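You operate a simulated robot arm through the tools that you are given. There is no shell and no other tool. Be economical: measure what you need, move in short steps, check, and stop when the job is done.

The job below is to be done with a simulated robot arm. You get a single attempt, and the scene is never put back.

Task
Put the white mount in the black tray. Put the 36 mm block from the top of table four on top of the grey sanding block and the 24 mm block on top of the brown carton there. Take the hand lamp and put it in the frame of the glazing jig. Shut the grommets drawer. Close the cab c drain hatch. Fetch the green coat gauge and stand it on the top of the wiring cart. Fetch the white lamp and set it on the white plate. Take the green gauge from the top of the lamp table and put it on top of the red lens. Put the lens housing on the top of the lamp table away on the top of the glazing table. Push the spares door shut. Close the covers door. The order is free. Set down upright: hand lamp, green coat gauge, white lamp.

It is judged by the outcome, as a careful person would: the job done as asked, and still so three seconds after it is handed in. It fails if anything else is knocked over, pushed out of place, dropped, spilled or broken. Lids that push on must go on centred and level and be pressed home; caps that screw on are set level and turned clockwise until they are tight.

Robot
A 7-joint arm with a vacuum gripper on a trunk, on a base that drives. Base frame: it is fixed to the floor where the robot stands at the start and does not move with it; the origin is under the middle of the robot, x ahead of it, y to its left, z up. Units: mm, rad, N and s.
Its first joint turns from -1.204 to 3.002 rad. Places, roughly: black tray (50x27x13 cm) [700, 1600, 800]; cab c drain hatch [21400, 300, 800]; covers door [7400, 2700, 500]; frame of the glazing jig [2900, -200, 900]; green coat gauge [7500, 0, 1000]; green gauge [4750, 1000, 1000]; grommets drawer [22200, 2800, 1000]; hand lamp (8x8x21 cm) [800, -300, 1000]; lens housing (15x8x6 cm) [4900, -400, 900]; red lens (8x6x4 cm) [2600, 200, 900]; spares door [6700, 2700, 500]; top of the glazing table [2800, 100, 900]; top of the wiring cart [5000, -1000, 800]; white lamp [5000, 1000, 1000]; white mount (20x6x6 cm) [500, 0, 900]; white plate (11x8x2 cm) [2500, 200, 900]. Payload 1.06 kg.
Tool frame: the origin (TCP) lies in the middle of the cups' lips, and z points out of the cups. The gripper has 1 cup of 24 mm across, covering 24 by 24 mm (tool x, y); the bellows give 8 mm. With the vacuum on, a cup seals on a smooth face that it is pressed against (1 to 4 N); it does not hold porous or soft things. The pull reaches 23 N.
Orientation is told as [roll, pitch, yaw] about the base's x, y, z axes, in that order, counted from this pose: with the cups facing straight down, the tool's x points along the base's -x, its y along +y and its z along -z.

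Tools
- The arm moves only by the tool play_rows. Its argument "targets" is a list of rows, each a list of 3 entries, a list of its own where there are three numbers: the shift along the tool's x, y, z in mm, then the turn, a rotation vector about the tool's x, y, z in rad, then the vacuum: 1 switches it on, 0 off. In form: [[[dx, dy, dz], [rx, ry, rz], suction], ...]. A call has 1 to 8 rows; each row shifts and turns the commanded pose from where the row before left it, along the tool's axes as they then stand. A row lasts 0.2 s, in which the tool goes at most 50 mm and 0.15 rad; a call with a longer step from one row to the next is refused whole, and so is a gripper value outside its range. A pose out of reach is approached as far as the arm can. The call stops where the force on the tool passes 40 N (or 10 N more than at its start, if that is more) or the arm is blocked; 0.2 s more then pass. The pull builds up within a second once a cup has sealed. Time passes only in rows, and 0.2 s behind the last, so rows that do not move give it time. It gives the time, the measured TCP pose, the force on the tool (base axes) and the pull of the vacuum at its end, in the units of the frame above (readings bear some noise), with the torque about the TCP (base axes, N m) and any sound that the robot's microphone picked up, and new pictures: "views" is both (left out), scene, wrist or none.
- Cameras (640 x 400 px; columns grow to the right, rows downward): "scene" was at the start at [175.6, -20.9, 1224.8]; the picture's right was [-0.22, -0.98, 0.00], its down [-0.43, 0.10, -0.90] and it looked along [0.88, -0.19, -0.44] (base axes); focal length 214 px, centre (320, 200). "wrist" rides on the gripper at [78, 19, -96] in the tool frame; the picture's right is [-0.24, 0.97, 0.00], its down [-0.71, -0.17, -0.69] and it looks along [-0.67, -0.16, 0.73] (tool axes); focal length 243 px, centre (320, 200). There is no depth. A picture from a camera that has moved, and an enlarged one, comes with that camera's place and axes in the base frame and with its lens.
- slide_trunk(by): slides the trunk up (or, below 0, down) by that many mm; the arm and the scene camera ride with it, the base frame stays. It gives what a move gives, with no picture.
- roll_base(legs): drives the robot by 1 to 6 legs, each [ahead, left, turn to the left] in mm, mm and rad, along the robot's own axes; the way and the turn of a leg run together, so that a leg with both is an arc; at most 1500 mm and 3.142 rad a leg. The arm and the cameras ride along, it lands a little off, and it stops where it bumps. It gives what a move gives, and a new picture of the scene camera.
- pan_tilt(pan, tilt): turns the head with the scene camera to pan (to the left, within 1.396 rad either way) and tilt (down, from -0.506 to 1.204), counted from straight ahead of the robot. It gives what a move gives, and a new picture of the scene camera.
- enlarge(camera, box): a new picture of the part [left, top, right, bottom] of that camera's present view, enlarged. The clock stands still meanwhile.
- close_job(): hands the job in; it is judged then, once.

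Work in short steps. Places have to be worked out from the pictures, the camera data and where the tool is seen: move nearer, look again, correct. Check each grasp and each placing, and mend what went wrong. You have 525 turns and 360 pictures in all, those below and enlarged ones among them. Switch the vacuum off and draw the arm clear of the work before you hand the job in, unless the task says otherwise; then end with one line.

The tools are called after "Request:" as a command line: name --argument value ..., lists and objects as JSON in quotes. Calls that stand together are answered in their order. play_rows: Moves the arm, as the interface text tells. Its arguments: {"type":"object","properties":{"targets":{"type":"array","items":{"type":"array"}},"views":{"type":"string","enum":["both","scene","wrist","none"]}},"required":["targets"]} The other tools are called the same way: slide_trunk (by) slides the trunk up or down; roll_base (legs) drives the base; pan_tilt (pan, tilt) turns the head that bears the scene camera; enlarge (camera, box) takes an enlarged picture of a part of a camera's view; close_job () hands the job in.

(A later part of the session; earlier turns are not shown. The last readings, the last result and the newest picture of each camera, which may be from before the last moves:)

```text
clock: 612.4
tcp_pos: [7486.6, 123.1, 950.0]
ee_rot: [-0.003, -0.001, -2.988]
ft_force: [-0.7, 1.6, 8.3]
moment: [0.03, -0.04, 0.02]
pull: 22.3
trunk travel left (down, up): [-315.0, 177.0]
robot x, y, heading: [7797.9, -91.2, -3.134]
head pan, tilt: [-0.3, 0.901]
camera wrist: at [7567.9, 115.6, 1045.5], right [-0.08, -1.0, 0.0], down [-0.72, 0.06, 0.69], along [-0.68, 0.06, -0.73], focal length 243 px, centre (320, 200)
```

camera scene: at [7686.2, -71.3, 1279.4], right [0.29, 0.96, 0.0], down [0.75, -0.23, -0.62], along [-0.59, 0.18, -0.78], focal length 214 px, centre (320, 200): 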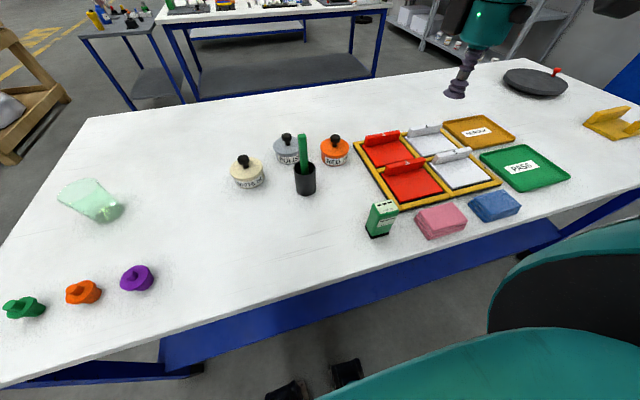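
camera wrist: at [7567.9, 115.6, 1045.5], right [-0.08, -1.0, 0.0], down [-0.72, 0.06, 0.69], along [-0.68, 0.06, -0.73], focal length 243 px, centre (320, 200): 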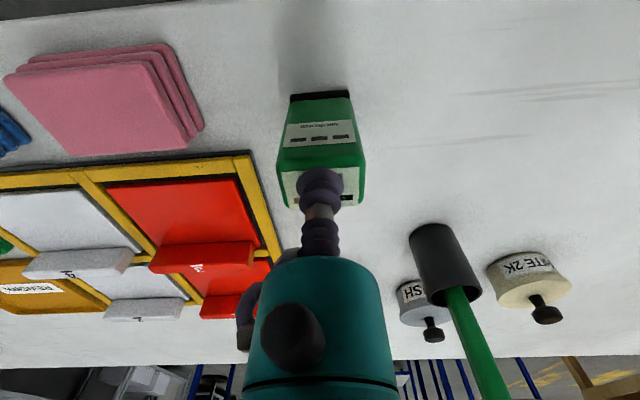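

Sealed. I lift the gauge, raise the trunk, and back away.

Request:
play_rows --targets '[[[0, 0, -10], [0, 0, 0], 1], [[0, 0, -30], [0, 0, 0], 1], [[0, 0, -40], [0, 0, 0], 1], [[0, 0, 0], [0, 0, 0], 1]]' --views "scene"

Request:
slide_trunk --by 120

Request:
roll_base --legs '[[-280, 0, 0], [0, 800, 0], [0, 800, 0]]'

```text
clock: 613.4
tcp_pos: [7486.1, 124.0, 1031.4]
ee_rot: [-0.002, -0.001, -2.99]
ft_force: [-0.1, 0.9, -1.7]
moment: [-0.01, -0.02, 0.0]
pull: 22.5
trunk travel left (down, up): [-315.0, 177.0]
robot x, y, heading: [7801.1, -89.3, -3.136]
head pan, tilt: [-0.3, 0.901]
camera scene: at [7628.2, -71.5, 1125.9], right [0.29, 0.96, 0.0], down [0.75, -0.23, -0.62], along [-0.59, 0.18, -0.78], focal length 214 px, centre (320, 200)
```

scene: 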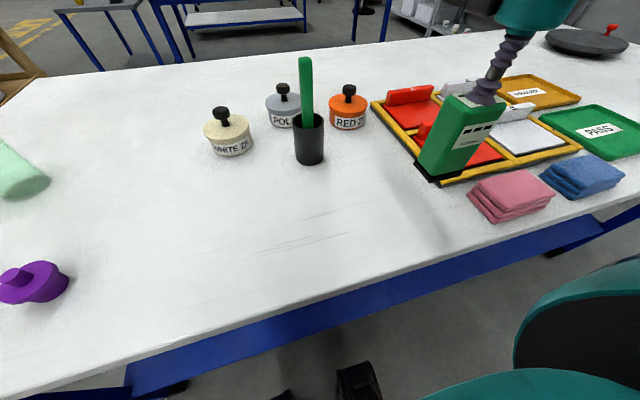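

```text
clock: 614.9
tcp_pos: [7485.9, 123.2, 1149.8]
ee_rot: [0.0, -0.002, -2.988]
ft_force: [0.2, -0.4, -1.8]
moment: [-0.01, 0.0, 0.02]
pull: 22.6
trunk travel left (down, up): [-435.0, 57.0]
robot x, y, heading: [7797.9, -93.3, -3.138]
head pan, tilt: [-0.3, 0.901]
```

```text
clock: 624.8
tcp_pos: [7771.6, -1503.5, 1149.9]
ee_rot: [-0.003, -0.003, -2.979]
ft_force: [0.0, -0.3, -0.9]
moment: [0.03, 0.01, -0.01]
pull: 23.0
trunk travel left (down, up): [-435.0, 57.0]
robot x, y, heading: [8081.9, -1714.0, -3.126]
head pan, tilt: [-0.3, 0.901]
camera scene: at [7958.0, -1694.8, 1255.8], right [0.28, 0.96, 0.0], down [0.75, -0.22, -0.62], along [-0.6, 0.17, -0.78], focal length 214 px, centre (320, 200)
```

scene: 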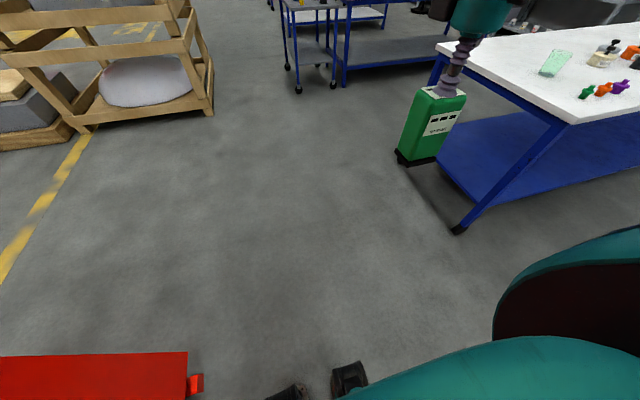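

There is something red close on the left; I look there before driving on.

Request:
pan_tilt --pan 0.8 --tilt 0.5

```text
clock: 626.1
tcp_pos: [7770.5, -1502.3, 1149.4]
ee_rot: [0.0, -0.002, -2.977]
ft_force: [-0.2, -0.1, -2.2]
moment: [0.02, 0.0, 0.03]
pull: 22.3
trunk travel left (down, up): [-435.0, 57.0]
robot x, y, heading: [8080.9, -1715.8, -3.13]
head pan, tilt: [0.799, 0.499]
camera scene: at [7968.1, -1781.8, 1289.7], right [-0.73, 0.69, 0.0], down [0.33, 0.35, -0.88], along [-0.6, -0.64, -0.48], focal length 214 px, centre (320, 200)
```

scene: 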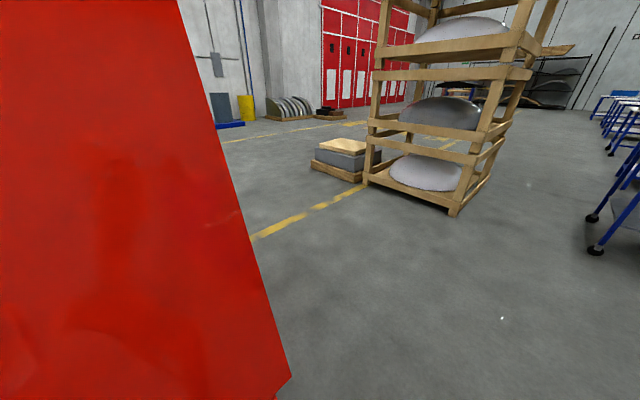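

The red panel's foot is at y≈−2180; I shift 80 mm to the right and drive ahead.

Request:
roll_base --legs '[[0, -80, -0.01], [1000, 0, 0], [1000, 0, 0]]'

Request:
pan_tilt --pan -0.1 --tilt 0.5

```text
clock: 636.7
tcp_pos: [5764.7, -1431.9, 1149.1]
ee_rot: [0.001, -0.001, -2.981]
ft_force: [0.2, -0.1, -1.8]
moment: [0.0, 0.0, 0.0]
pull: 22.5
trunk travel left (down, up): [-435.0, 57.0]
robot x, y, heading: [6076.9, -1643.3, -3.127]
head pan, tilt: [0.799, 0.499]
camera scene: at [5962.0, -1712.1, 1289.7], right [-0.73, 0.69, 0.0], down [0.33, 0.35, -0.88], along [-0.6, -0.64, -0.48], focal length 214 px, centre (320, 200)
```

scene: 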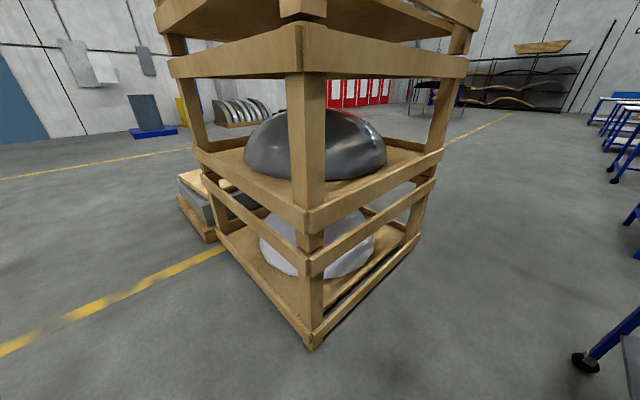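

```text
clock: 637.9
tcp_pos: [5765.6, -1432.2, 1149.9]
ee_rot: [0.0, -0.001, -2.982]
ft_force: [0.1, -0.9, -1.5]
moment: [0.03, 0.0, -0.02]
pull: 23.1
trunk travel left (down, up): [-435.0, 57.0]
robot x, y, heading: [6074.0, -1648.2, -3.128]
head pan, tilt: [-0.099, 0.499]
camera scene: at [5934.2, -1638.3, 1289.7], right [0.09, 1.0, 0.0], down [0.48, -0.04, -0.88], along [-0.87, 0.07, -0.48], focal length 214 px, centre (320, 200)
```

scene: 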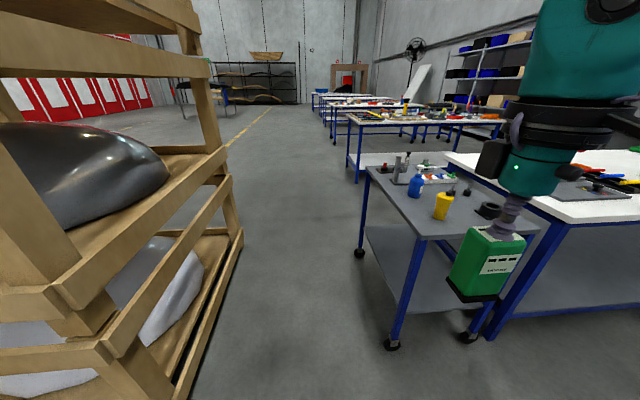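

The corridor is open, and from this end I can place directly on the cart: a free spot lies between the yellow bottle and the black hub near [5265,-950]. I drive so the gauge hangs above it.

Request:
roll_base --legs '[[430, 0, -0.012], [0, -400, 0]]'

Request:
pan_tilt --pan -0.3 --tilt 0.8

Request:
play_rows --targets '[[[0, 0, 0], [0, 0, 0], 1]]' --views "wrist"

```text
clock: 642.7
tcp_pos: [5340.7, -1026.6, 1149.8]
ee_rot: [0.0, -0.001, -3.003]
ft_force: [0.8, 1.0, -1.8]
moment: [-0.05, 0.03, 0.04]
pull: 23.3
trunk travel left (down, up): [-435.0, 57.0]
robot x, y, heading: [5648.5, -1248.9, 3.128]
head pan, tilt: [-0.099, 0.499]
camera scene: at [5503.8, -1236.3, 1289.7], right [0.11, 0.99, 0.0], down [0.48, -0.05, -0.88], along [-0.87, 0.1, -0.48], focal length 214 px, centre (320, 200)
```

scene: 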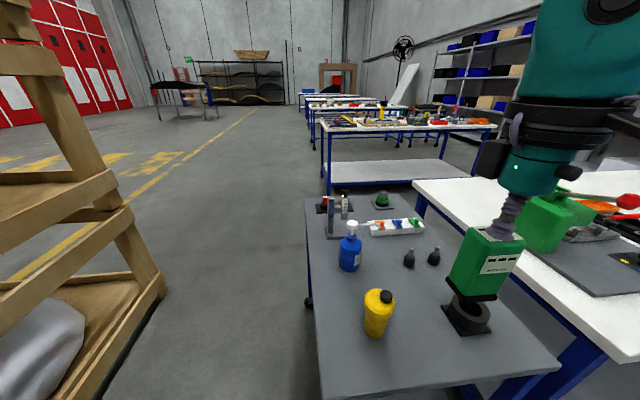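

```text
clock: 643.5
tcp_pos: [5340.2, -1027.6, 1150.1]
ee_rot: [-0.002, -0.001, -3.004]
ft_force: [0.1, -0.8, -1.3]
moment: [0.02, -0.02, 0.0]
pull: 22.9
trunk travel left (down, up): [-435.0, 57.0]
robot x, y, heading: [5647.8, -1247.1, 3.132]
head pan, tilt: [-0.3, 0.799]
camera scene: at [5517.4, -1222.1, 1263.8], right [0.3, 0.95, 0.0], down [0.68, -0.22, -0.7], along [-0.66, 0.21, -0.72], focal length 214 px, centre (320, 200)
```

scene: 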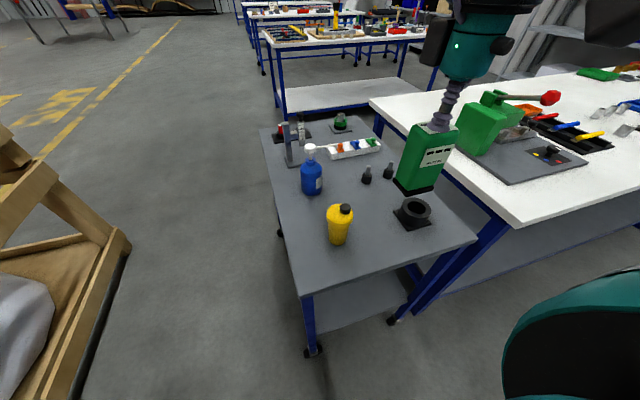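

```text
clock: 643.9
tcp_pos: [5341.1, -1027.2, 1149.7]
ee_rot: [-0.003, -0.002, -3.004]
ft_force: [-0.1, 0.1, -1.6]
moment: [-0.01, 0.02, 0.06]
pull: 22.8
trunk travel left (down, up): [-435.0, 57.0]
robot x, y, heading: [5646.4, -1244.3, 3.131]
head pan, tilt: [-0.3, 0.799]
camera wrist: at [5421.8, -1035.3, 1245.7], right [-0.1, -1.0, 0.0], down [-0.72, 0.07, 0.69], along [-0.68, 0.07, -0.73], focal length 243 px, centre (320, 200)
```

wrist: 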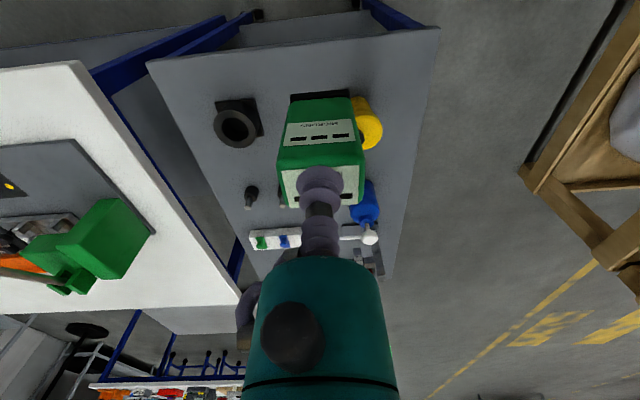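

Cart top z≈800; yellow bottle at [5250,-1085], hub at [5241,-866]. I choose [5272,-980] and move there, then lower the trunk.

Request:
play_rows --targets '[[[-21, -19, 0], [0, 0, 0], 1], [[-21, -19, 0], [0, 0, 0], 1], [[-20, -18, 0], [0, 0, 0], 1], [[0, 0, 0], [0, 0, 0], 1]]' --views "none"

Request:
slide_trunk --by -200

Request:
play_rows --targets '[[[0, 0, 20], [0, 0, 0], 1], [[0, 0, 0], [0, 0, 0], 1]]' --views "both"

```text
clock: 644.9
tcp_pos: [5269.8, -978.9, 1149.4]
ee_rot: [-0.001, -0.002, -3.004]
ft_force: [0.9, 0.4, -3.1]
moment: [-0.01, 0.01, 0.01]
pull: 22.7
trunk travel left (down, up): [-435.0, 57.0]
robot x, y, heading: [5646.6, -1245.6, 3.133]
head pan, tilt: [-0.3, 0.799]
```

```text
clock: 647.0
tcp_pos: [5271.0, -980.5, 949.8]
ee_rot: [-0.002, -0.003, -3.004]
ft_force: [-0.8, 0.2, -1.3]
moment: [0.01, 0.02, -0.01]
pull: 23.1
trunk travel left (down, up): [-235.0, 257.0]
robot x, y, heading: [5647.9, -1245.7, 3.127]
head pan, tilt: [-0.3, 0.799]
```

```text
clock: 647.6
tcp_pos: [5270.6, -980.2, 927.1]
ee_rot: [-0.001, -0.002, -3.003]
ft_force: [-0.2, 0.8, -1.3]
moment: [-0.02, -0.01, 0.01]
pull: 23.0
trunk travel left (down, up): [-235.0, 257.0]
robot x, y, heading: [5649.0, -1251.1, 3.134]
head pan, tilt: [-0.3, 0.799]
camera scene: at [5456.7, -1221.4, 1055.8], right [0.31, 0.95, 0.0], down [0.68, -0.22, -0.7], along [-0.66, 0.21, -0.72], focal length 214 px, centre (320, 200)
camera wrist: at [5352.4, -989.0, 1023.5], right [-0.1, -1.0, 0.0], down [-0.72, 0.07, 0.69], along [-0.68, 0.07, -0.73], focal length 243 px, centre (320, 200)
```

scene: 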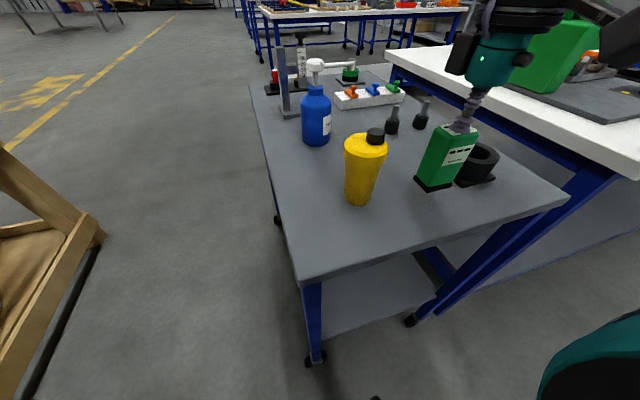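
wrist: 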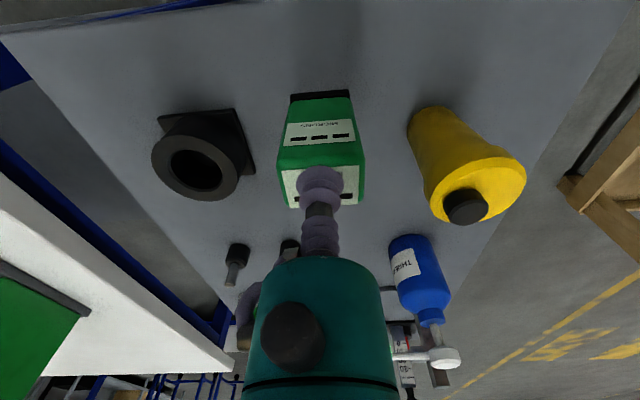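

Spot is clear. I lower the gauge onto the cart.

Request:
play_rows --targets '[[[0, 0, 20], [0, 0, 0], 1], [[0, 0, 8], [0, 0, 0], 1], [[0, 0, 3], [0, 0, 0], 1], [[0, 0, 2], [0, 0, 0], 1], [[0, 0, 0], [0, 0, 0], 1]]' --views "none"

Request:
play_rows --targets '[[[0, 0, 2], [0, 0, 0], 1], [[0, 0, 2], [0, 0, 0], 1], [[0, 0, 0], [0, 0, 0], 1]]' --views "none"

```text
clock: 648.9
tcp_pos: [5271.6, -980.4, 896.8]
ee_rot: [-0.001, -0.002, -3.003]
ft_force: [-0.1, 1.1, -2.2]
moment: [0.02, 0.03, -0.03]
pull: 23.2
trunk travel left (down, up): [-235.0, 257.0]
robot x, y, heading: [5647.5, -1249.2, 3.128]
head pan, tilt: [-0.3, 0.799]
```

```text
clock: 649.6
tcp_pos: [5270.2, -980.1, 892.2]
ee_rot: [-0.003, -0.002, -3.004]
ft_force: [-0.1, -0.2, -2.3]
moment: [-0.01, 0.03, 0.0]
pull: 22.7
trunk travel left (down, up): [-235.0, 257.0]
robot x, y, heading: [5650.6, -1245.9, 3.132]
head pan, tilt: [-0.3, 0.799]
```

Request:
play_rows --targets '[[[0, 0, 1.5], [0, 0, 0], 1], [[0, 0, 1.5], [0, 0, 0], 1], [[0, 0, 0], [0, 0, 0], 1]]' --views "none"

Request:
play_rows --targets '[[[0, 0, 1.5], [0, 0, 0], 1], [[0, 0, 1.5], [0, 0, 0], 1], [[0, 0, 0], [0, 0, 0], 1]]' --views "scene"

```text
clock: 650.5
tcp_pos: [5270.6, -980.2, 890.5]
ee_rot: [-0.003, -0.004, -3.004]
ft_force: [-0.8, 1.3, 2.6]
moment: [0.01, 0.0, -0.01]
pull: 23.2
trunk travel left (down, up): [-235.0, 257.0]
robot x, y, heading: [5647.4, -1243.4, 3.132]
head pan, tilt: [-0.3, 0.799]
```

```text
clock: 651.2
tcp_pos: [5270.9, -981.7, 886.5]
ee_rot: [-0.002, -0.003, -3.004]
ft_force: [-3.7, 0.7, 15.5]
moment: [0.0, 0.04, 0.01]
pull: 22.6
trunk travel left (down, up): [-235.0, 257.0]
robot x, y, heading: [5647.1, -1246.8, 3.133]
head pan, tilt: [-0.3, 0.799]
camera scene: at [5457.1, -1222.0, 1055.9], right [0.31, 0.95, 0.0], down [0.68, -0.22, -0.7], along [-0.66, 0.21, -0.72], focal length 214 px, centre (320, 200)
```

scene: 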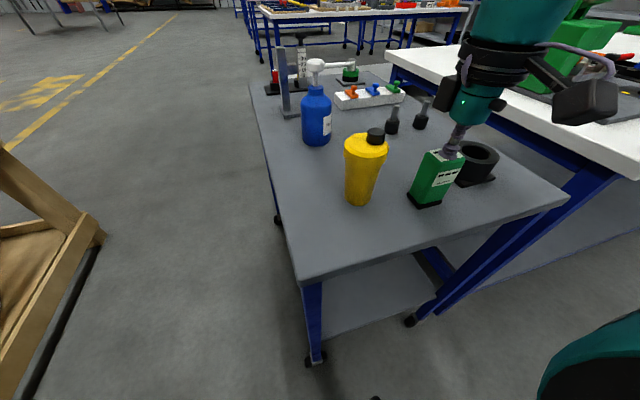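

Contact. I ease off, release and rise.

Request:
play_rows --targets '[[[0, 0, -3], [0, 0, 0], 1], [[0, 0, 0], [0, 0, 0], 0], [[0, 0, 0], [0, 0, 0], 0], [[0, 0, 0], [0, 0, 0], 0], [[0, 0, -3], [0, 0, 0], 0], [[0, 0, -10], [0, 0, 0], 0], [[0, 0, -35], [0, 0, 0], 0], [[0, 0, -45], [0, 0, 0], 0]]' --views "scene"

```text
clock: 653.0
tcp_pos: [5273.1, -978.7, 979.9]
ee_rot: [-0.001, -0.001, -3.005]
ft_force: [-0.2, 0.1, 0.9]
moment: [-0.01, 0.0, -0.01]
pull: 0.0
trunk travel left (down, up): [-235.0, 257.0]
robot x, y, heading: [5647.4, -1249.4, 3.132]
head pan, tilt: [-0.3, 0.799]
camera scene: at [5456.8, -1221.6, 1055.8], right [0.31, 0.95, 0.0], down [0.68, -0.22, -0.7], along [-0.66, 0.21, -0.72], focal length 214 px, centre (320, 200)
```

scene: 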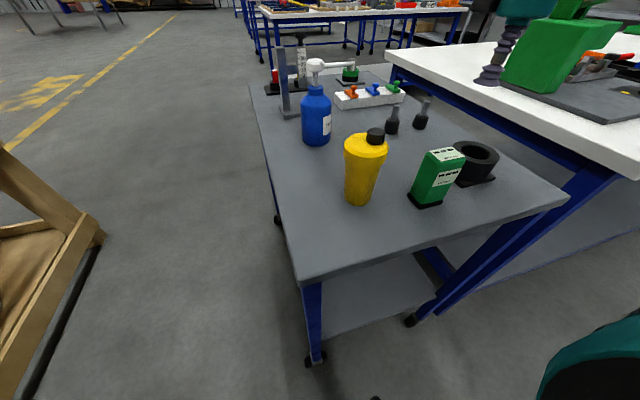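

The coat gauge stands on the cart. Now the far jobs at x≈21–22 m: raise the trunk, back off, turn, and go through the aisle to the wall lane.

Request:
slide_trunk --by 180

Request:
roll_base --legs '[[-380, 0, 0], [0, 0, 3.141], [0, 1450, 0], [0, 1450, 0]]'

Request:
pan_tilt --pan 0.0 --tilt 0.2

```text
clock: 655.0
tcp_pos: [5270.5, -980.3, 1162.4]
ee_rot: [0.0, -0.001, -3.004]
ft_force: [0.2, 0.7, -0.3]
moment: [0.01, 0.01, 0.0]
pull: 0.0
trunk travel left (down, up): [-415.0, 77.0]
robot x, y, heading: [5644.5, -1248.2, 3.134]
head pan, tilt: [-0.3, 0.799]
```

```text
clock: 678.3
tcp_pos: [6412.5, 1366.1, 1163.1]
ee_rot: [-0.001, -0.002, 0.182]
ft_force: [-0.7, 1.0, 0.2]
moment: [0.0, -0.02, -0.02]
pull: 0.1
trunk travel left (down, up): [-415.0, 77.0]
robot x, y, heading: [6028.5, 1616.4, 0.031]
head pan, tilt: [-0.3, 0.799]
camera scene: at [6173.0, 1596.1, 1240.1], right [-0.27, -0.96, 0.0], down [-0.69, 0.19, -0.7], along [0.67, -0.19, -0.72], focal length 214 px, centre (320, 200)
```

scene: 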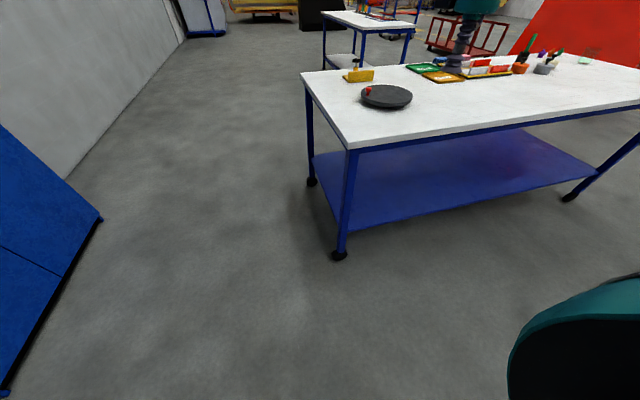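

```text
clock: 679.3
tcp_pos: [6411.4, 1364.9, 1162.5]
ee_rot: [-0.001, -0.002, 0.18]
ft_force: [-0.8, 0.2, 0.7]
moment: [0.02, -0.01, -0.02]
pull: 0.0
trunk travel left (down, up): [-415.0, 77.0]
robot x, y, heading: [6022.6, 1616.7, 0.035]
head pan, tilt: [0.0, 0.201]
camera scene: at [6188.4, 1620.2, 1293.6], right [0.03, -1.0, 0.0], down [-0.2, -0.01, -0.98], along [0.98, 0.03, -0.2], focal length 214 px, centre (320, 200)
```

scene: 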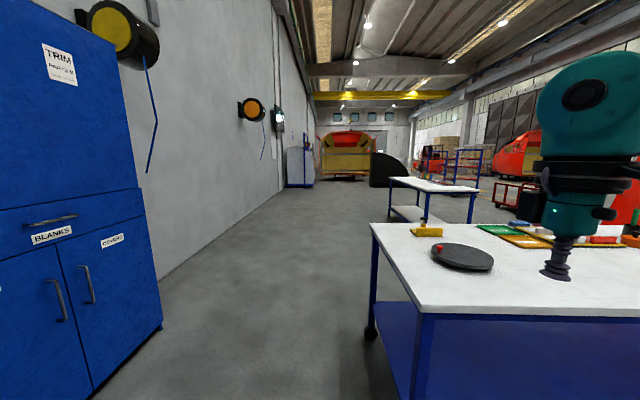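

The aisle ahead is clear for a long way; the vehicle cab stands at the far end. I straighten out and drive along the wall lane.

Request:
roll_base --legs '[[0, 120, -0.035], [1450, 0, 0], [1450, 0, 0], [1450, 0, 0], [1450, 0, 0]]'

```text
clock: 707.7
tcp_pos: [12190.0, 1483.7, 1164.4]
ee_rot: [-0.001, -0.002, 0.172]
ft_force: [0.3, 0.3, 0.3]
moment: [0.01, -0.01, 0.04]
pull: 0.1
trunk travel left (down, up): [-415.0, 77.0]
robot x, y, heading: [11804.3, 1737.0, 0.018]
head pan, tilt: [0.0, 0.201]
camera scene: at [11968.9, 1740.4, 1293.7], right [0.02, -1.0, 0.0], down [-0.2, 0.0, -0.98], along [0.98, 0.02, -0.2], focal length 214 px, centre (320, 200)
```

scene: 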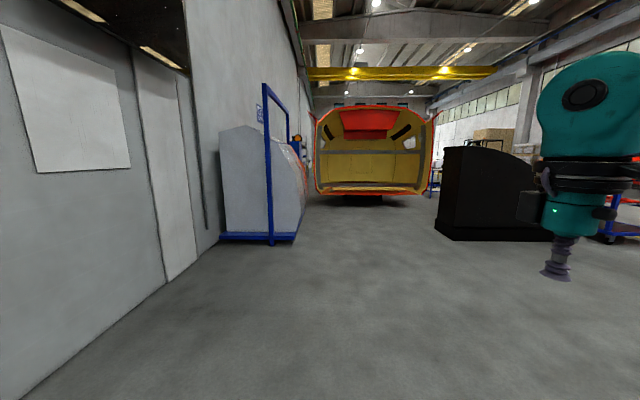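

A blue-framed rack on the left (y>2180) and a black thing on the right (y<-200) at x≈15300; I steer to y≈1000 between them.

Request:
roll_base --legs '[[1400, -370, -0.018], [1400, -370, 0]]'

Request:
pan_tilt --pan 0.2 --tilt 0.3

```text
clock: 721.8
tcp_pos: [15021.7, 756.4, 1162.6]
ee_rot: [-0.003, 0.001, 0.158]
ft_force: [0.2, 0.3, 0.7]
moment: [-0.02, -0.02, -0.02]
pull: 0.0
trunk travel left (down, up): [-415.0, 77.0]
robot x, y, heading: [14639.4, 1014.1, 0.013]
head pan, tilt: [0.0, 0.201]
camera scene: at [14803.3, 1014.4, 1293.7], right [0.01, -1.0, 0.0], down [-0.2, 0.0, -0.98], along [0.98, 0.01, -0.2], focal length 214 px, centre (320, 200)
```

scene: 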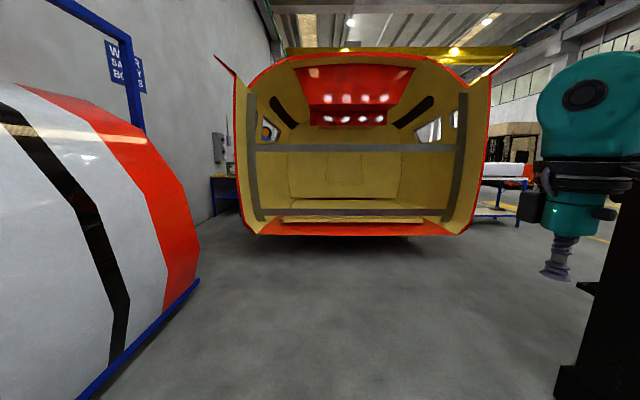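

```text
clock: 722.5
tcp_pos: [15021.4, 755.2, 1162.6]
ee_rot: [0.0, -0.001, 0.159]
ft_force: [0.8, -0.2, 0.5]
moment: [0.04, 0.01, 0.0]
pull: 0.1
trunk travel left (down, up): [-415.0, 77.0]
robot x, y, heading: [14638.5, 1015.5, 0.008]
head pan, tilt: [0.201, 0.3]
camera scene: at [14801.2, 1033.0, 1284.5], right [0.21, -0.98, 0.0], down [-0.29, -0.06, -0.96], along [0.93, 0.2, -0.3], focal length 214 px, centre (320, 200)
```

scene: 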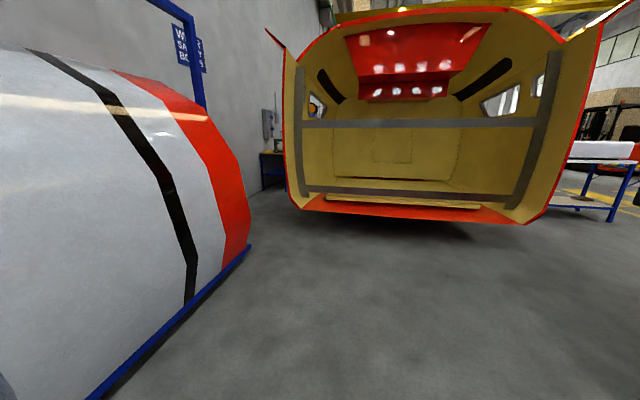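

The cab body spans y −1160…2150 at x≈17800. I look to the right for a way round it.

Request:
pan_tilt --pan -0.6 --tilt 0.25

```text
clock: 723.7
tcp_pos: [15020.9, 754.6, 1164.5]
ee_rot: [-0.003, -0.003, 0.156]
ft_force: [-0.4, 0.2, 0.3]
moment: [-0.03, -0.01, 0.02]
pull: 0.0
trunk travel left (down, up): [-415.0, 77.0]
robot x, y, heading: [14639.8, 1011.7, 0.003]
head pan, tilt: [-0.6, 0.25]
camera scene: at [14787.5, 961.6, 1289.2], right [-0.56, -0.83, 0.0], down [-0.21, 0.14, -0.97], along [0.81, -0.54, -0.25], focal length 214 px, centre (320, 200)
```

scene: 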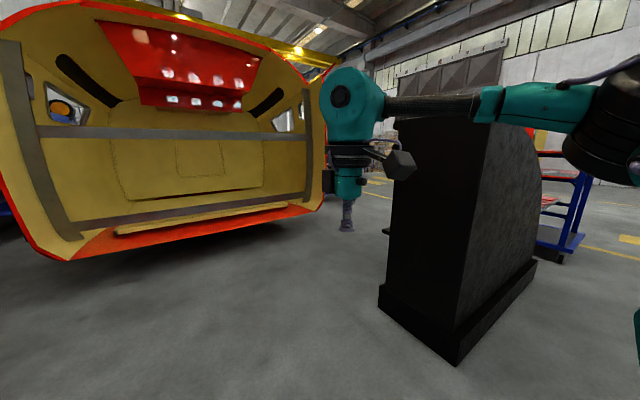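

There's a gap between the black box (x≤15800) and the cab (x≥17800). I go to x≈16650, then strafe right.

Request:
roll_base --legs '[[1000, 0, 0], [1000, 0, 0], [0, -1450, 0]]'

Request:
pan_tilt --pan -0.5 --tilt 0.3

```text
clock: 740.7
tcp_pos: [17170.9, -612.8, 1162.6]
ee_rot: [-0.001, -0.001, 0.233]
ft_force: [0.5, -0.3, 0.2]
moment: [0.03, -0.01, -0.01]
pull: 0.1
trunk travel left (down, up): [-415.0, 77.0]
robot x, y, heading: [16773.3, -381.7, 0.082]
head pan, tilt: [-0.6, 0.25]
camera scene: at [16922.3, -423.6, 1289.1], right [-0.49, -0.87, 0.0], down [-0.21, 0.12, -0.97], along [0.84, -0.48, -0.25], focal length 214 px, centre (320, 200)
```

scene: 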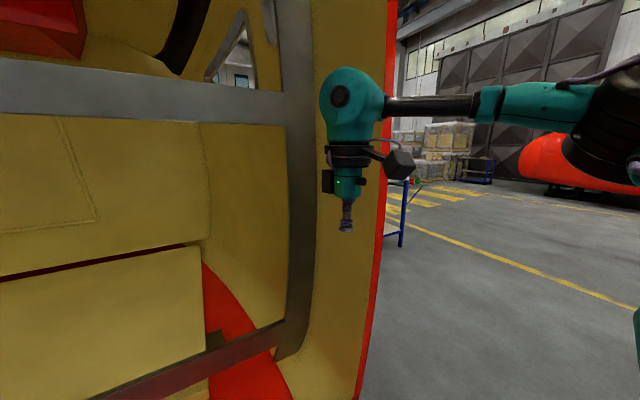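

```text
clock: 741.4
tcp_pos: [17171.0, -611.8, 1162.3]
ee_rot: [-0.002, -0.001, 0.232]
ft_force: [0.0, -0.5, -0.2]
moment: [0.01, 0.01, -0.02]
pull: 0.0
trunk travel left (down, up): [-415.0, 77.0]
robot x, y, heading: [16771.7, -383.9, 0.083]
head pan, tilt: [-0.499, 0.3]
camera scene: at [16926.5, -415.0, 1284.5], right [-0.4, -0.91, 0.0], down [-0.27, 0.12, -0.96], along [0.87, -0.39, -0.3], focal length 214 px, centre (320, 200)
```

scene: 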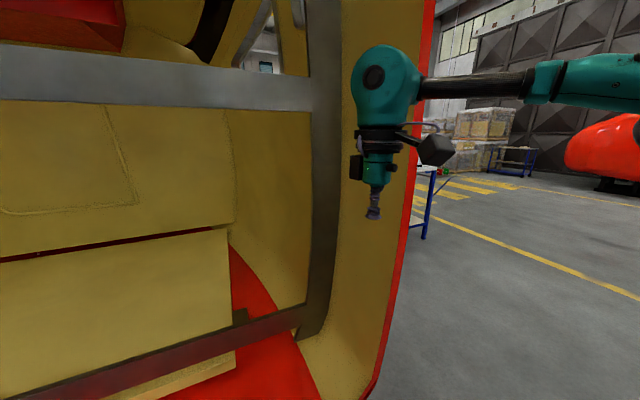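

The cab's front is about x≈17440, close to my tool. I back 250 mm, straighten, and strafe right past its side.

Request:
roll_base --legs '[[-250, 0, -0.083], [0, -1450, 0]]'

Request:
pan_tilt --pan 0.0 --tilt 0.25

```text
clock: 750.0
tcp_pos: [16893.6, -2095.4, 1163.0]
ee_rot: [-0.002, -0.002, 0.143]
ft_force: [0.2, 0.9, 1.6]
moment: [-0.01, 0.03, -0.01]
pull: 0.0
trunk travel left (down, up): [-415.0, 77.0]
robot x, y, heading: [16516.8, -1831.5, -0.003]
head pan, tilt: [-0.499, 0.3]
camera scene: at [16668.0, -1877.6, 1284.4], right [-0.48, -0.88, 0.0], down [-0.26, 0.14, -0.96], along [0.84, -0.46, -0.3], focal length 214 px, centre (320, 200)
```

scene: 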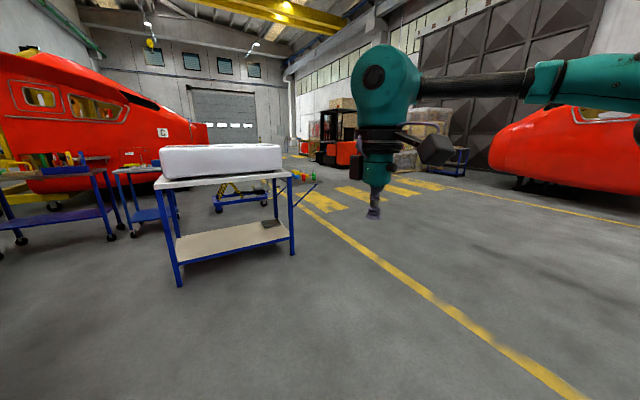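

```text
clock: 750.9
tcp_pos: [16893.1, -2095.3, 1163.4]
ee_rot: [-0.002, -0.001, 0.143]
ft_force: [0.7, 0.1, -1.6]
moment: [0.04, 0.02, 0.03]
pull: 0.1
trunk travel left (down, up): [-415.0, 77.0]
robot x, y, heading: [16516.0, -1832.9, -0.006]
head pan, tilt: [0.0, 0.25]
camera scene: at [16679.6, -1832.9, 1289.2], right [-0.01, -1.0, 0.0], down [-0.25, 0.0, -0.97], along [0.97, -0.01, -0.25], focal length 214 px, centre (320, 200)
```

scene: 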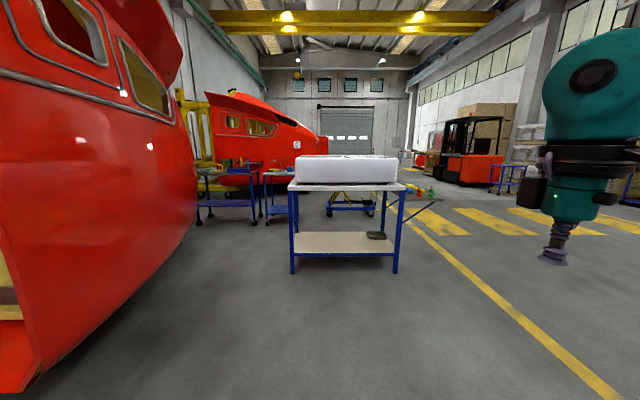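

Cab C is the next red cab ahead. I go around the covered table: right to y≈−3150, then ahead to x≈20300.

Request:
roll_base --legs '[[0, -1320, 0], [1400, 0, 0.01], [1400, 0, 0], [900, 0, 0]]'

Request:
pan_tilt --pan 0.9 --tilt 0.25

```text
clock: 775.5
tcp_pos: [20628.4, -3646.0, 1162.9]
ee_rot: [-0.002, -0.001, 0.081]
ft_force: [0.2, 0.2, 0.4]
moment: [0.03, 0.0, 0.02]
pull: 0.1
trunk travel left (down, up): [-415.0, 77.0]
robot x, y, heading: [20269.2, -3355.9, -0.067]
head pan, tilt: [0.0, 0.25]
camera scene: at [20430.8, -3370.8, 1289.1], right [-0.07, -1.0, 0.0], down [-0.25, 0.02, -0.97], along [0.97, -0.06, -0.25], focal length 214 px, centre (320, 200)
```

scene: 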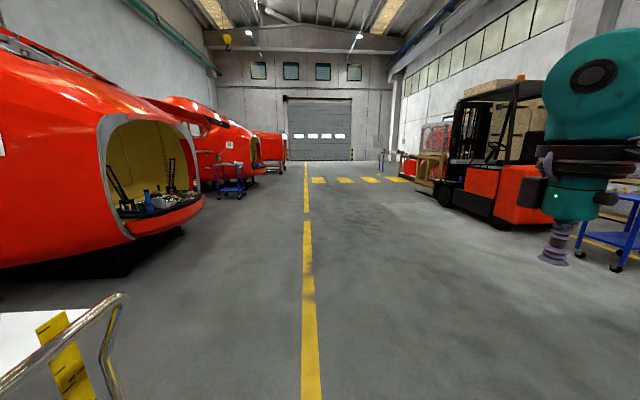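

```text
clock: 776.7
tcp_pos: [20628.1, -3646.7, 1162.1]
ee_rot: [-0.003, -0.002, 0.08]
ft_force: [0.5, 0.4, 0.0]
moment: [0.01, -0.01, -0.01]
pull: 0.1
trunk travel left (down, up): [-415.0, 77.0]
robot x, y, heading: [20268.9, -3360.9, -0.065]
head pan, tilt: [0.901, 0.25]
camera scene: at [20400.3, -3295.5, 1289.2], right [0.74, -0.67, 0.0], down [-0.17, -0.18, -0.97], along [0.65, 0.72, -0.25], focal length 214 px, centre (320, 200)
```

scene: 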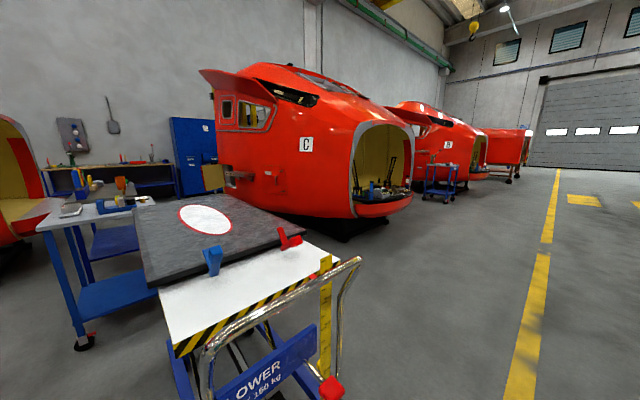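

By projection the hatch should appear at (214,178) and the drawer at (215,157). I enlarge that area.

Request:
enlarge --camera "scene" --box '[150, 100, 310, 220]'

```text
3.33 times, centred on (230, 160) of scene
camera zoom: at [20400.3, -3295.5, 1289.2], right [0.74, -0.67, 0.0], down [-0.17, -0.18, -0.97], along [0.65, 0.72, -0.25], focal length 715 px, centre (620, 333)
```

zoom: 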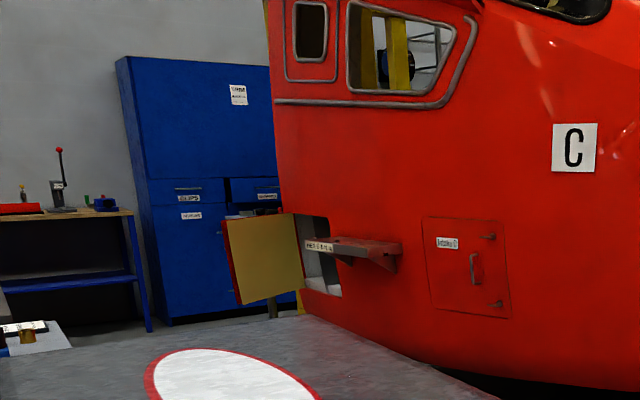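

The hatch of cab C is open (yellow inner side showing). I drive ahead past the lift table and come in between it and the cab.

Request:
roll_base --legs '[[1450, 0, 0.065], [60, 0, 0], [0, 1000, 0]]'

Request:
pan_tilt --pan 0.7 --tilt 0.35

```text
clock: 789.2
tcp_pos: [22164.0, -2690.3, 1162.0]
ee_rot: [0.0, -0.003, 0.125]
ft_force: [0.2, 0.0, 0.4]
moment: [-0.02, 0.0, 0.02]
pull: 0.0
trunk travel left (down, up): [-415.0, 77.0]
robot x, y, heading: [21792.4, -2418.3, -0.02]
head pan, tilt: [0.901, 0.25]
camera scene: at [21921.5, -2350.1, 1289.1], right [0.77, -0.64, 0.0], down [-0.16, -0.19, -0.97], along [0.62, 0.75, -0.25], focal length 214 px, centre (320, 200)
```

scene: 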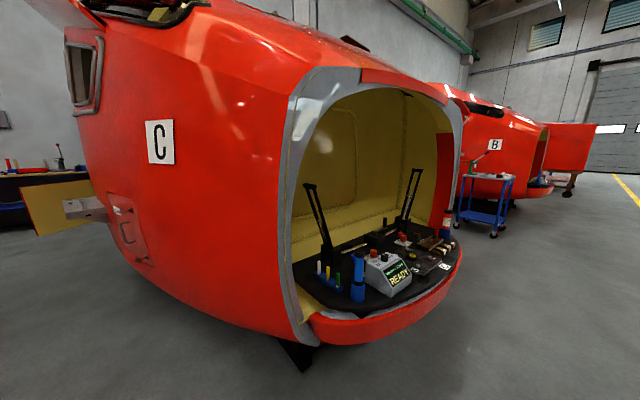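

```text
clock: 789.9
tcp_pos: [22165.4, -2691.3, 1162.9]
ee_rot: [-0.001, -0.004, 0.125]
ft_force: [0.4, 0.8, -0.6]
moment: [-0.01, 0.0, 0.0]
pull: 0.0
trunk travel left (down, up): [-415.0, 77.0]
robot x, y, heading: [21790.3, -2417.8, -0.023]
head pan, tilt: [0.7, 0.351]
camera scene: at [21934.4, -2363.8, 1279.7], right [0.63, -0.78, 0.0], down [-0.27, -0.22, -0.94], along [0.73, 0.59, -0.34], focal length 214 px, centre (320, 200)
```

scene: 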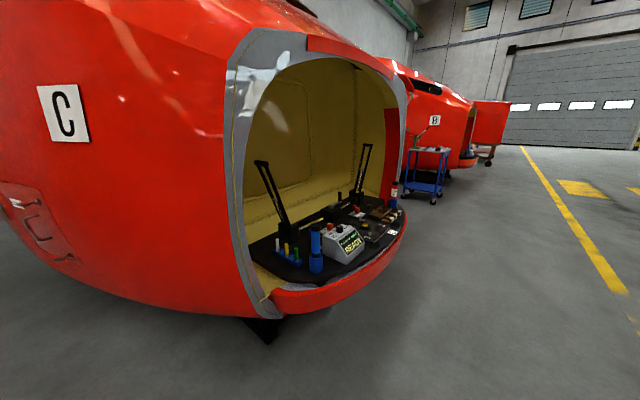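

The cab's hatch side faces (−x,−y). I thread between lift table and cab in three diagonal legs to about (20820,95), then turn to face the hatch.

Request:
roll_base --legs '[[-120, 818, 0.02], [-430, 700, 0], [-430, 950, 0], [0, 0, 0.585]]'

Request:
pan_tilt --pan -0.1 --tilt 0.5

```text
clock: 804.9
tcp_pos: [21254.5, 35.2, 1163.2]
ee_rot: [-0.002, -0.002, 0.729]
ft_force: [0.3, 0.0, -0.1]
moment: [-0.02, -0.02, -0.03]
pull: 0.1
trunk travel left (down, up): [-415.0, 77.0]
robot x, y, heading: [20792.5, 46.1, 0.584]
head pan, tilt: [0.7, 0.351]
camera scene: at [20879.9, 172.4, 1279.7], right [0.96, -0.29, 0.0], down [-0.1, -0.33, -0.94], along [0.27, 0.9, -0.34], focal length 214 px, centre (320, 200)
```

scene: 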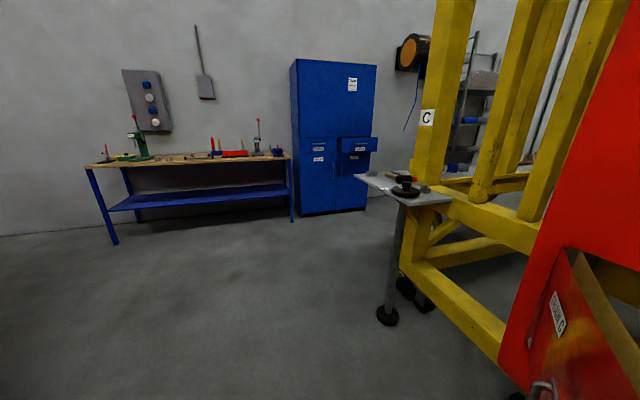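

```text
clock: 806.0
tcp_pos: [21255.1, 35.1, 1162.7]
ee_rot: [-0.002, -0.001, 0.729]
ft_force: [0.1, 0.1, 0.3]
moment: [0.0, -0.02, -0.01]
pull: 0.1
trunk travel left (down, up): [-415.0, 77.0]
robot x, y, heading: [20795.4, 47.8, 0.583]
head pan, tilt: [-0.099, 0.499]
camera scene: at [20933.8, 125.3, 1266.0], right [0.46, -0.89, 0.0], down [-0.42, -0.22, -0.88], along [0.78, 0.41, -0.48], focal length 214 px, centre (320, 200)
```

scene: 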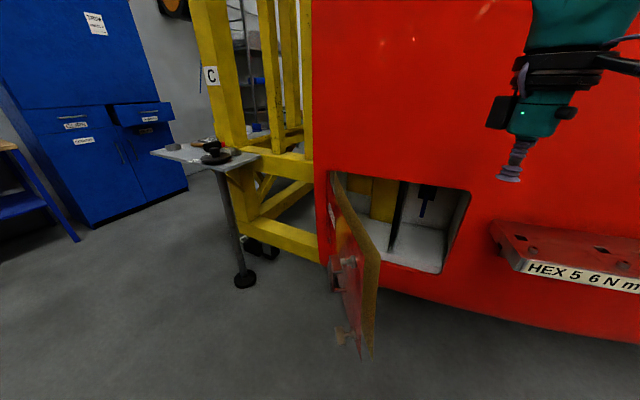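

The open hatch panel is hinged at the left edge of its opening and swung toward me. I take a wrist view to triangulate.

Request:
play_rows --targets '[[[0, 0, 0], [0, 0, 0], 0]]' --views "wrist"

Request:
enlarge --camera "scene" --box '[300, 150, 500, 370]'

```text
clock: 806.4
tcp_pos: [21255.4, 34.6, 1162.9]
ee_rot: [-0.003, -0.002, 0.73]
ft_force: [0.6, 0.2, -0.3]
moment: [0.0, 0.0, -0.04]
pull: 0.1
trunk travel left (down, up): [-415.0, 77.0]
robot x, y, heading: [20793.7, 47.9, 0.581]
head pan, tilt: [-0.099, 0.499]
camera wrist: at [21184.4, -3.0, 1258.9], right [-0.47, 0.88, 0.0], down [0.64, 0.34, 0.69], along [0.61, 0.32, -0.73], focal length 243 px, centre (320, 200)
```

wrist: 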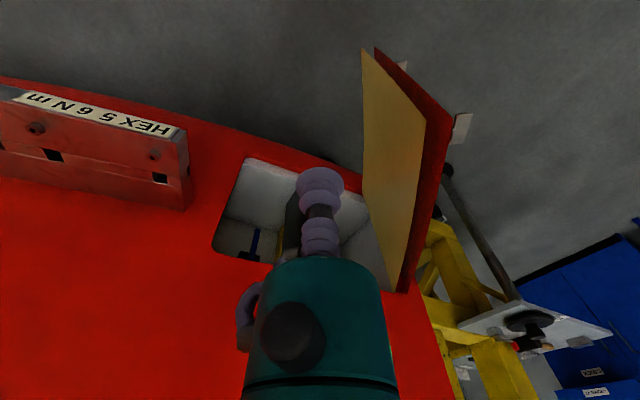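

```text
1.82 times, centred on (400, 260) of scene
camera zoom: at [20933.8, 125.2, 1266.0], right [0.46, -0.89, 0.0], down [-0.42, -0.22, -0.88], along [0.78, 0.41, -0.48], focal length 390 px, centre (174, 91)
```

zoom: 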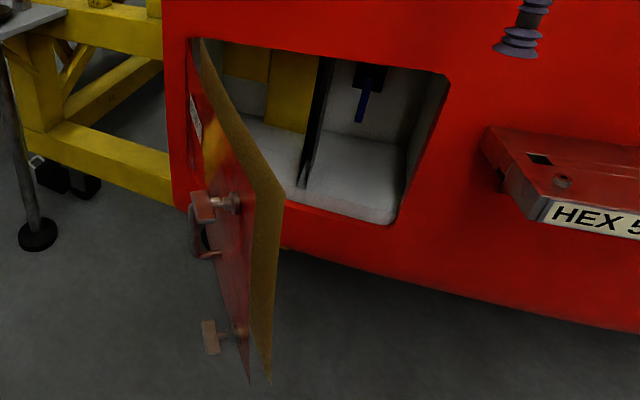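

Triangulated: hinge ≈[21568,413], free edge ≈[21245,165] (z 625–995), closed free edge ≈[21605,3]; so I must push its outer face from the left, toward +x/−y. I reposition to (20800,656) with heading −0.3.

Request:
roll_base --legs '[[0, 0, -0.583], [0, 608, 0], [0, 0, -0.3]]'

Request:
slide_trunk --by -300

Request:
play_rows --targets '[[[0, 0, 0], [0, -0.145, 0], 0], [[0, 0, 0], [0, -0.145, 0], 0], [[0, 0, 0], [0, -0.145, 0], 0], [[0, 0, 0], [0, -0.145, 0], 0], [[0, 0, 0], [0, -0.145, 0], 0], [[0, 0, 0], [0, -0.145, 0], 0], [[0, 0, 0], [0, -0.145, 0], 0], [[0, 0, 0], [0, -0.145, 0], 0]]' --views "none"

Request:
play_rows --targets '[[[0, 0, 0], [0, -0.145, 0], 0], [[0, 0, 0], [0, -0.145, 0], 0], [[0, 0, 0], [0, 0, 0], 0]]' --views "scene"

```text
clock: 812.5
tcp_pos: [21078.5, 316.1, 1163.1]
ee_rot: [-0.003, -0.004, -0.148]
ft_force: [0.3, -0.8, -0.1]
moment: [0.01, 0.02, 0.0]
pull: 0.0
trunk travel left (down, up): [-415.0, 77.0]
robot x, y, heading: [20793.6, 676.2, -0.296]
head pan, tilt: [-0.099, 0.499]
camera scene: at [20944.4, 622.2, 1266.0], right [-0.39, -0.92, 0.0], down [-0.44, 0.18, -0.88], along [0.81, -0.34, -0.48], focal length 214 px, centre (320, 200)
```

scene: 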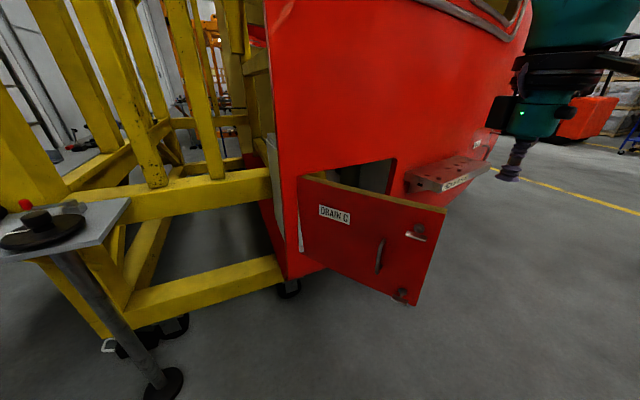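

```text
clock: 815.5
tcp_pos: [21078.6, 316.0, 862.5]
ee_rot: [-0.001, -0.002, -0.149]
ft_force: [-0.7, -0.6, 0.5]
moment: [0.01, 0.03, 0.02]
pull: 0.1
trunk travel left (down, up): [-115.0, 377.0]
robot x, y, heading: [20795.1, 677.5, -0.294]
head pan, tilt: [-0.099, 0.499]
```

```text
clock: 817.3
tcp_pos: [21079.1, 315.6, 862.2]
ee_rot: [-0.003, -1.166, -0.147]
ft_force: [-0.6, 0.4, 0.8]
moment: [0.02, -0.04, 0.0]
pull: 0.1
trunk travel left (down, up): [-115.0, 377.0]
robot x, y, heading: [20790.6, 676.0, -0.295]
head pan, tilt: [-0.099, 0.499]
```

```text
clock: 818.1
tcp_pos: [21078.1, 299.2, 862.6]
ee_rot: [0.231, -1.236, -0.396]
ft_force: [-0.2, 0.2, 0.0]
moment: [0.01, 0.0, 0.01]
pull: 0.0
out of reach, approached as far as the arm can: row 1, 2
trunk travel left (down, up): [-115.0, 377.0]
robot x, y, heading: [20793.4, 677.8, -0.296]
head pan, tilt: [-0.099, 0.499]
camera scene: at [21030.5, 595.8, 948.7], right [-0.39, -0.92, 0.0], down [-0.44, 0.18, -0.88], along [0.81, -0.34, -0.48], focal length 214 px, centre (320, 200)
```

scene: 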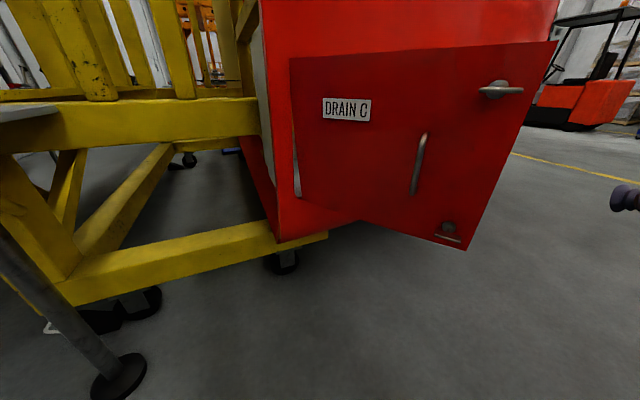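

The label reads "DRAIN C". The tool now points forward at z≈862. I advance the base so the cup comes near the panel between label and handle.

Request:
roll_base --legs '[[230, 125, 0]]'

Request:
play_rows --targets '[[[0, 0, 0], [0, 0, 0], 0]]' --views "wrist"

```text
clock: 820.0
tcp_pos: [21334.4, 347.9, 861.1]
ee_rot: [0.231, -1.237, -0.402]
ft_force: [-0.1, -0.2, 0.8]
moment: [-0.03, -0.01, 0.0]
pull: 0.0
trunk travel left (down, up): [-115.0, 377.0]
robot x, y, heading: [21049.3, 730.2, -0.299]
head pan, tilt: [-0.099, 0.499]
camera scene: at [21287.7, 645.7, 948.7], right [-0.39, -0.92, 0.0], down [-0.44, 0.19, -0.88], along [0.81, -0.34, -0.48], focal length 214 px, centre (320, 200)
```

scene: 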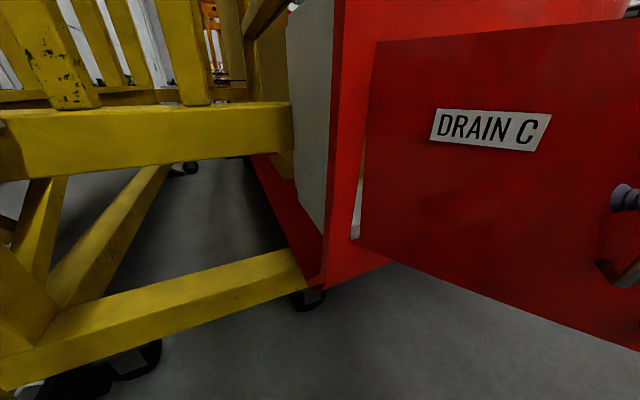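

```text
clock: 820.4
tcp_pos: [21333.8, 348.9, 861.7]
ee_rot: [0.23, -1.237, -0.402]
ft_force: [0.0, 0.2, 0.1]
moment: [0.0, -0.02, 0.03]
pull: 0.0
trunk travel left (down, up): [-115.0, 377.0]
robot x, y, heading: [21049.5, 729.2, -0.301]
head pan, tilt: [-0.099, 0.499]
camera wrist: at [21225.2, 390.7, 820.7], right [0.25, 0.92, 0.29], down [-0.46, -0.16, 0.87], along [0.85, -0.35, 0.38], focal length 243 px, centre (320, 200)
```

wrist: 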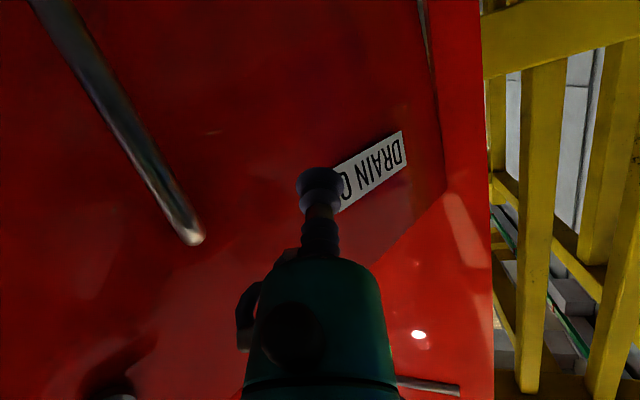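

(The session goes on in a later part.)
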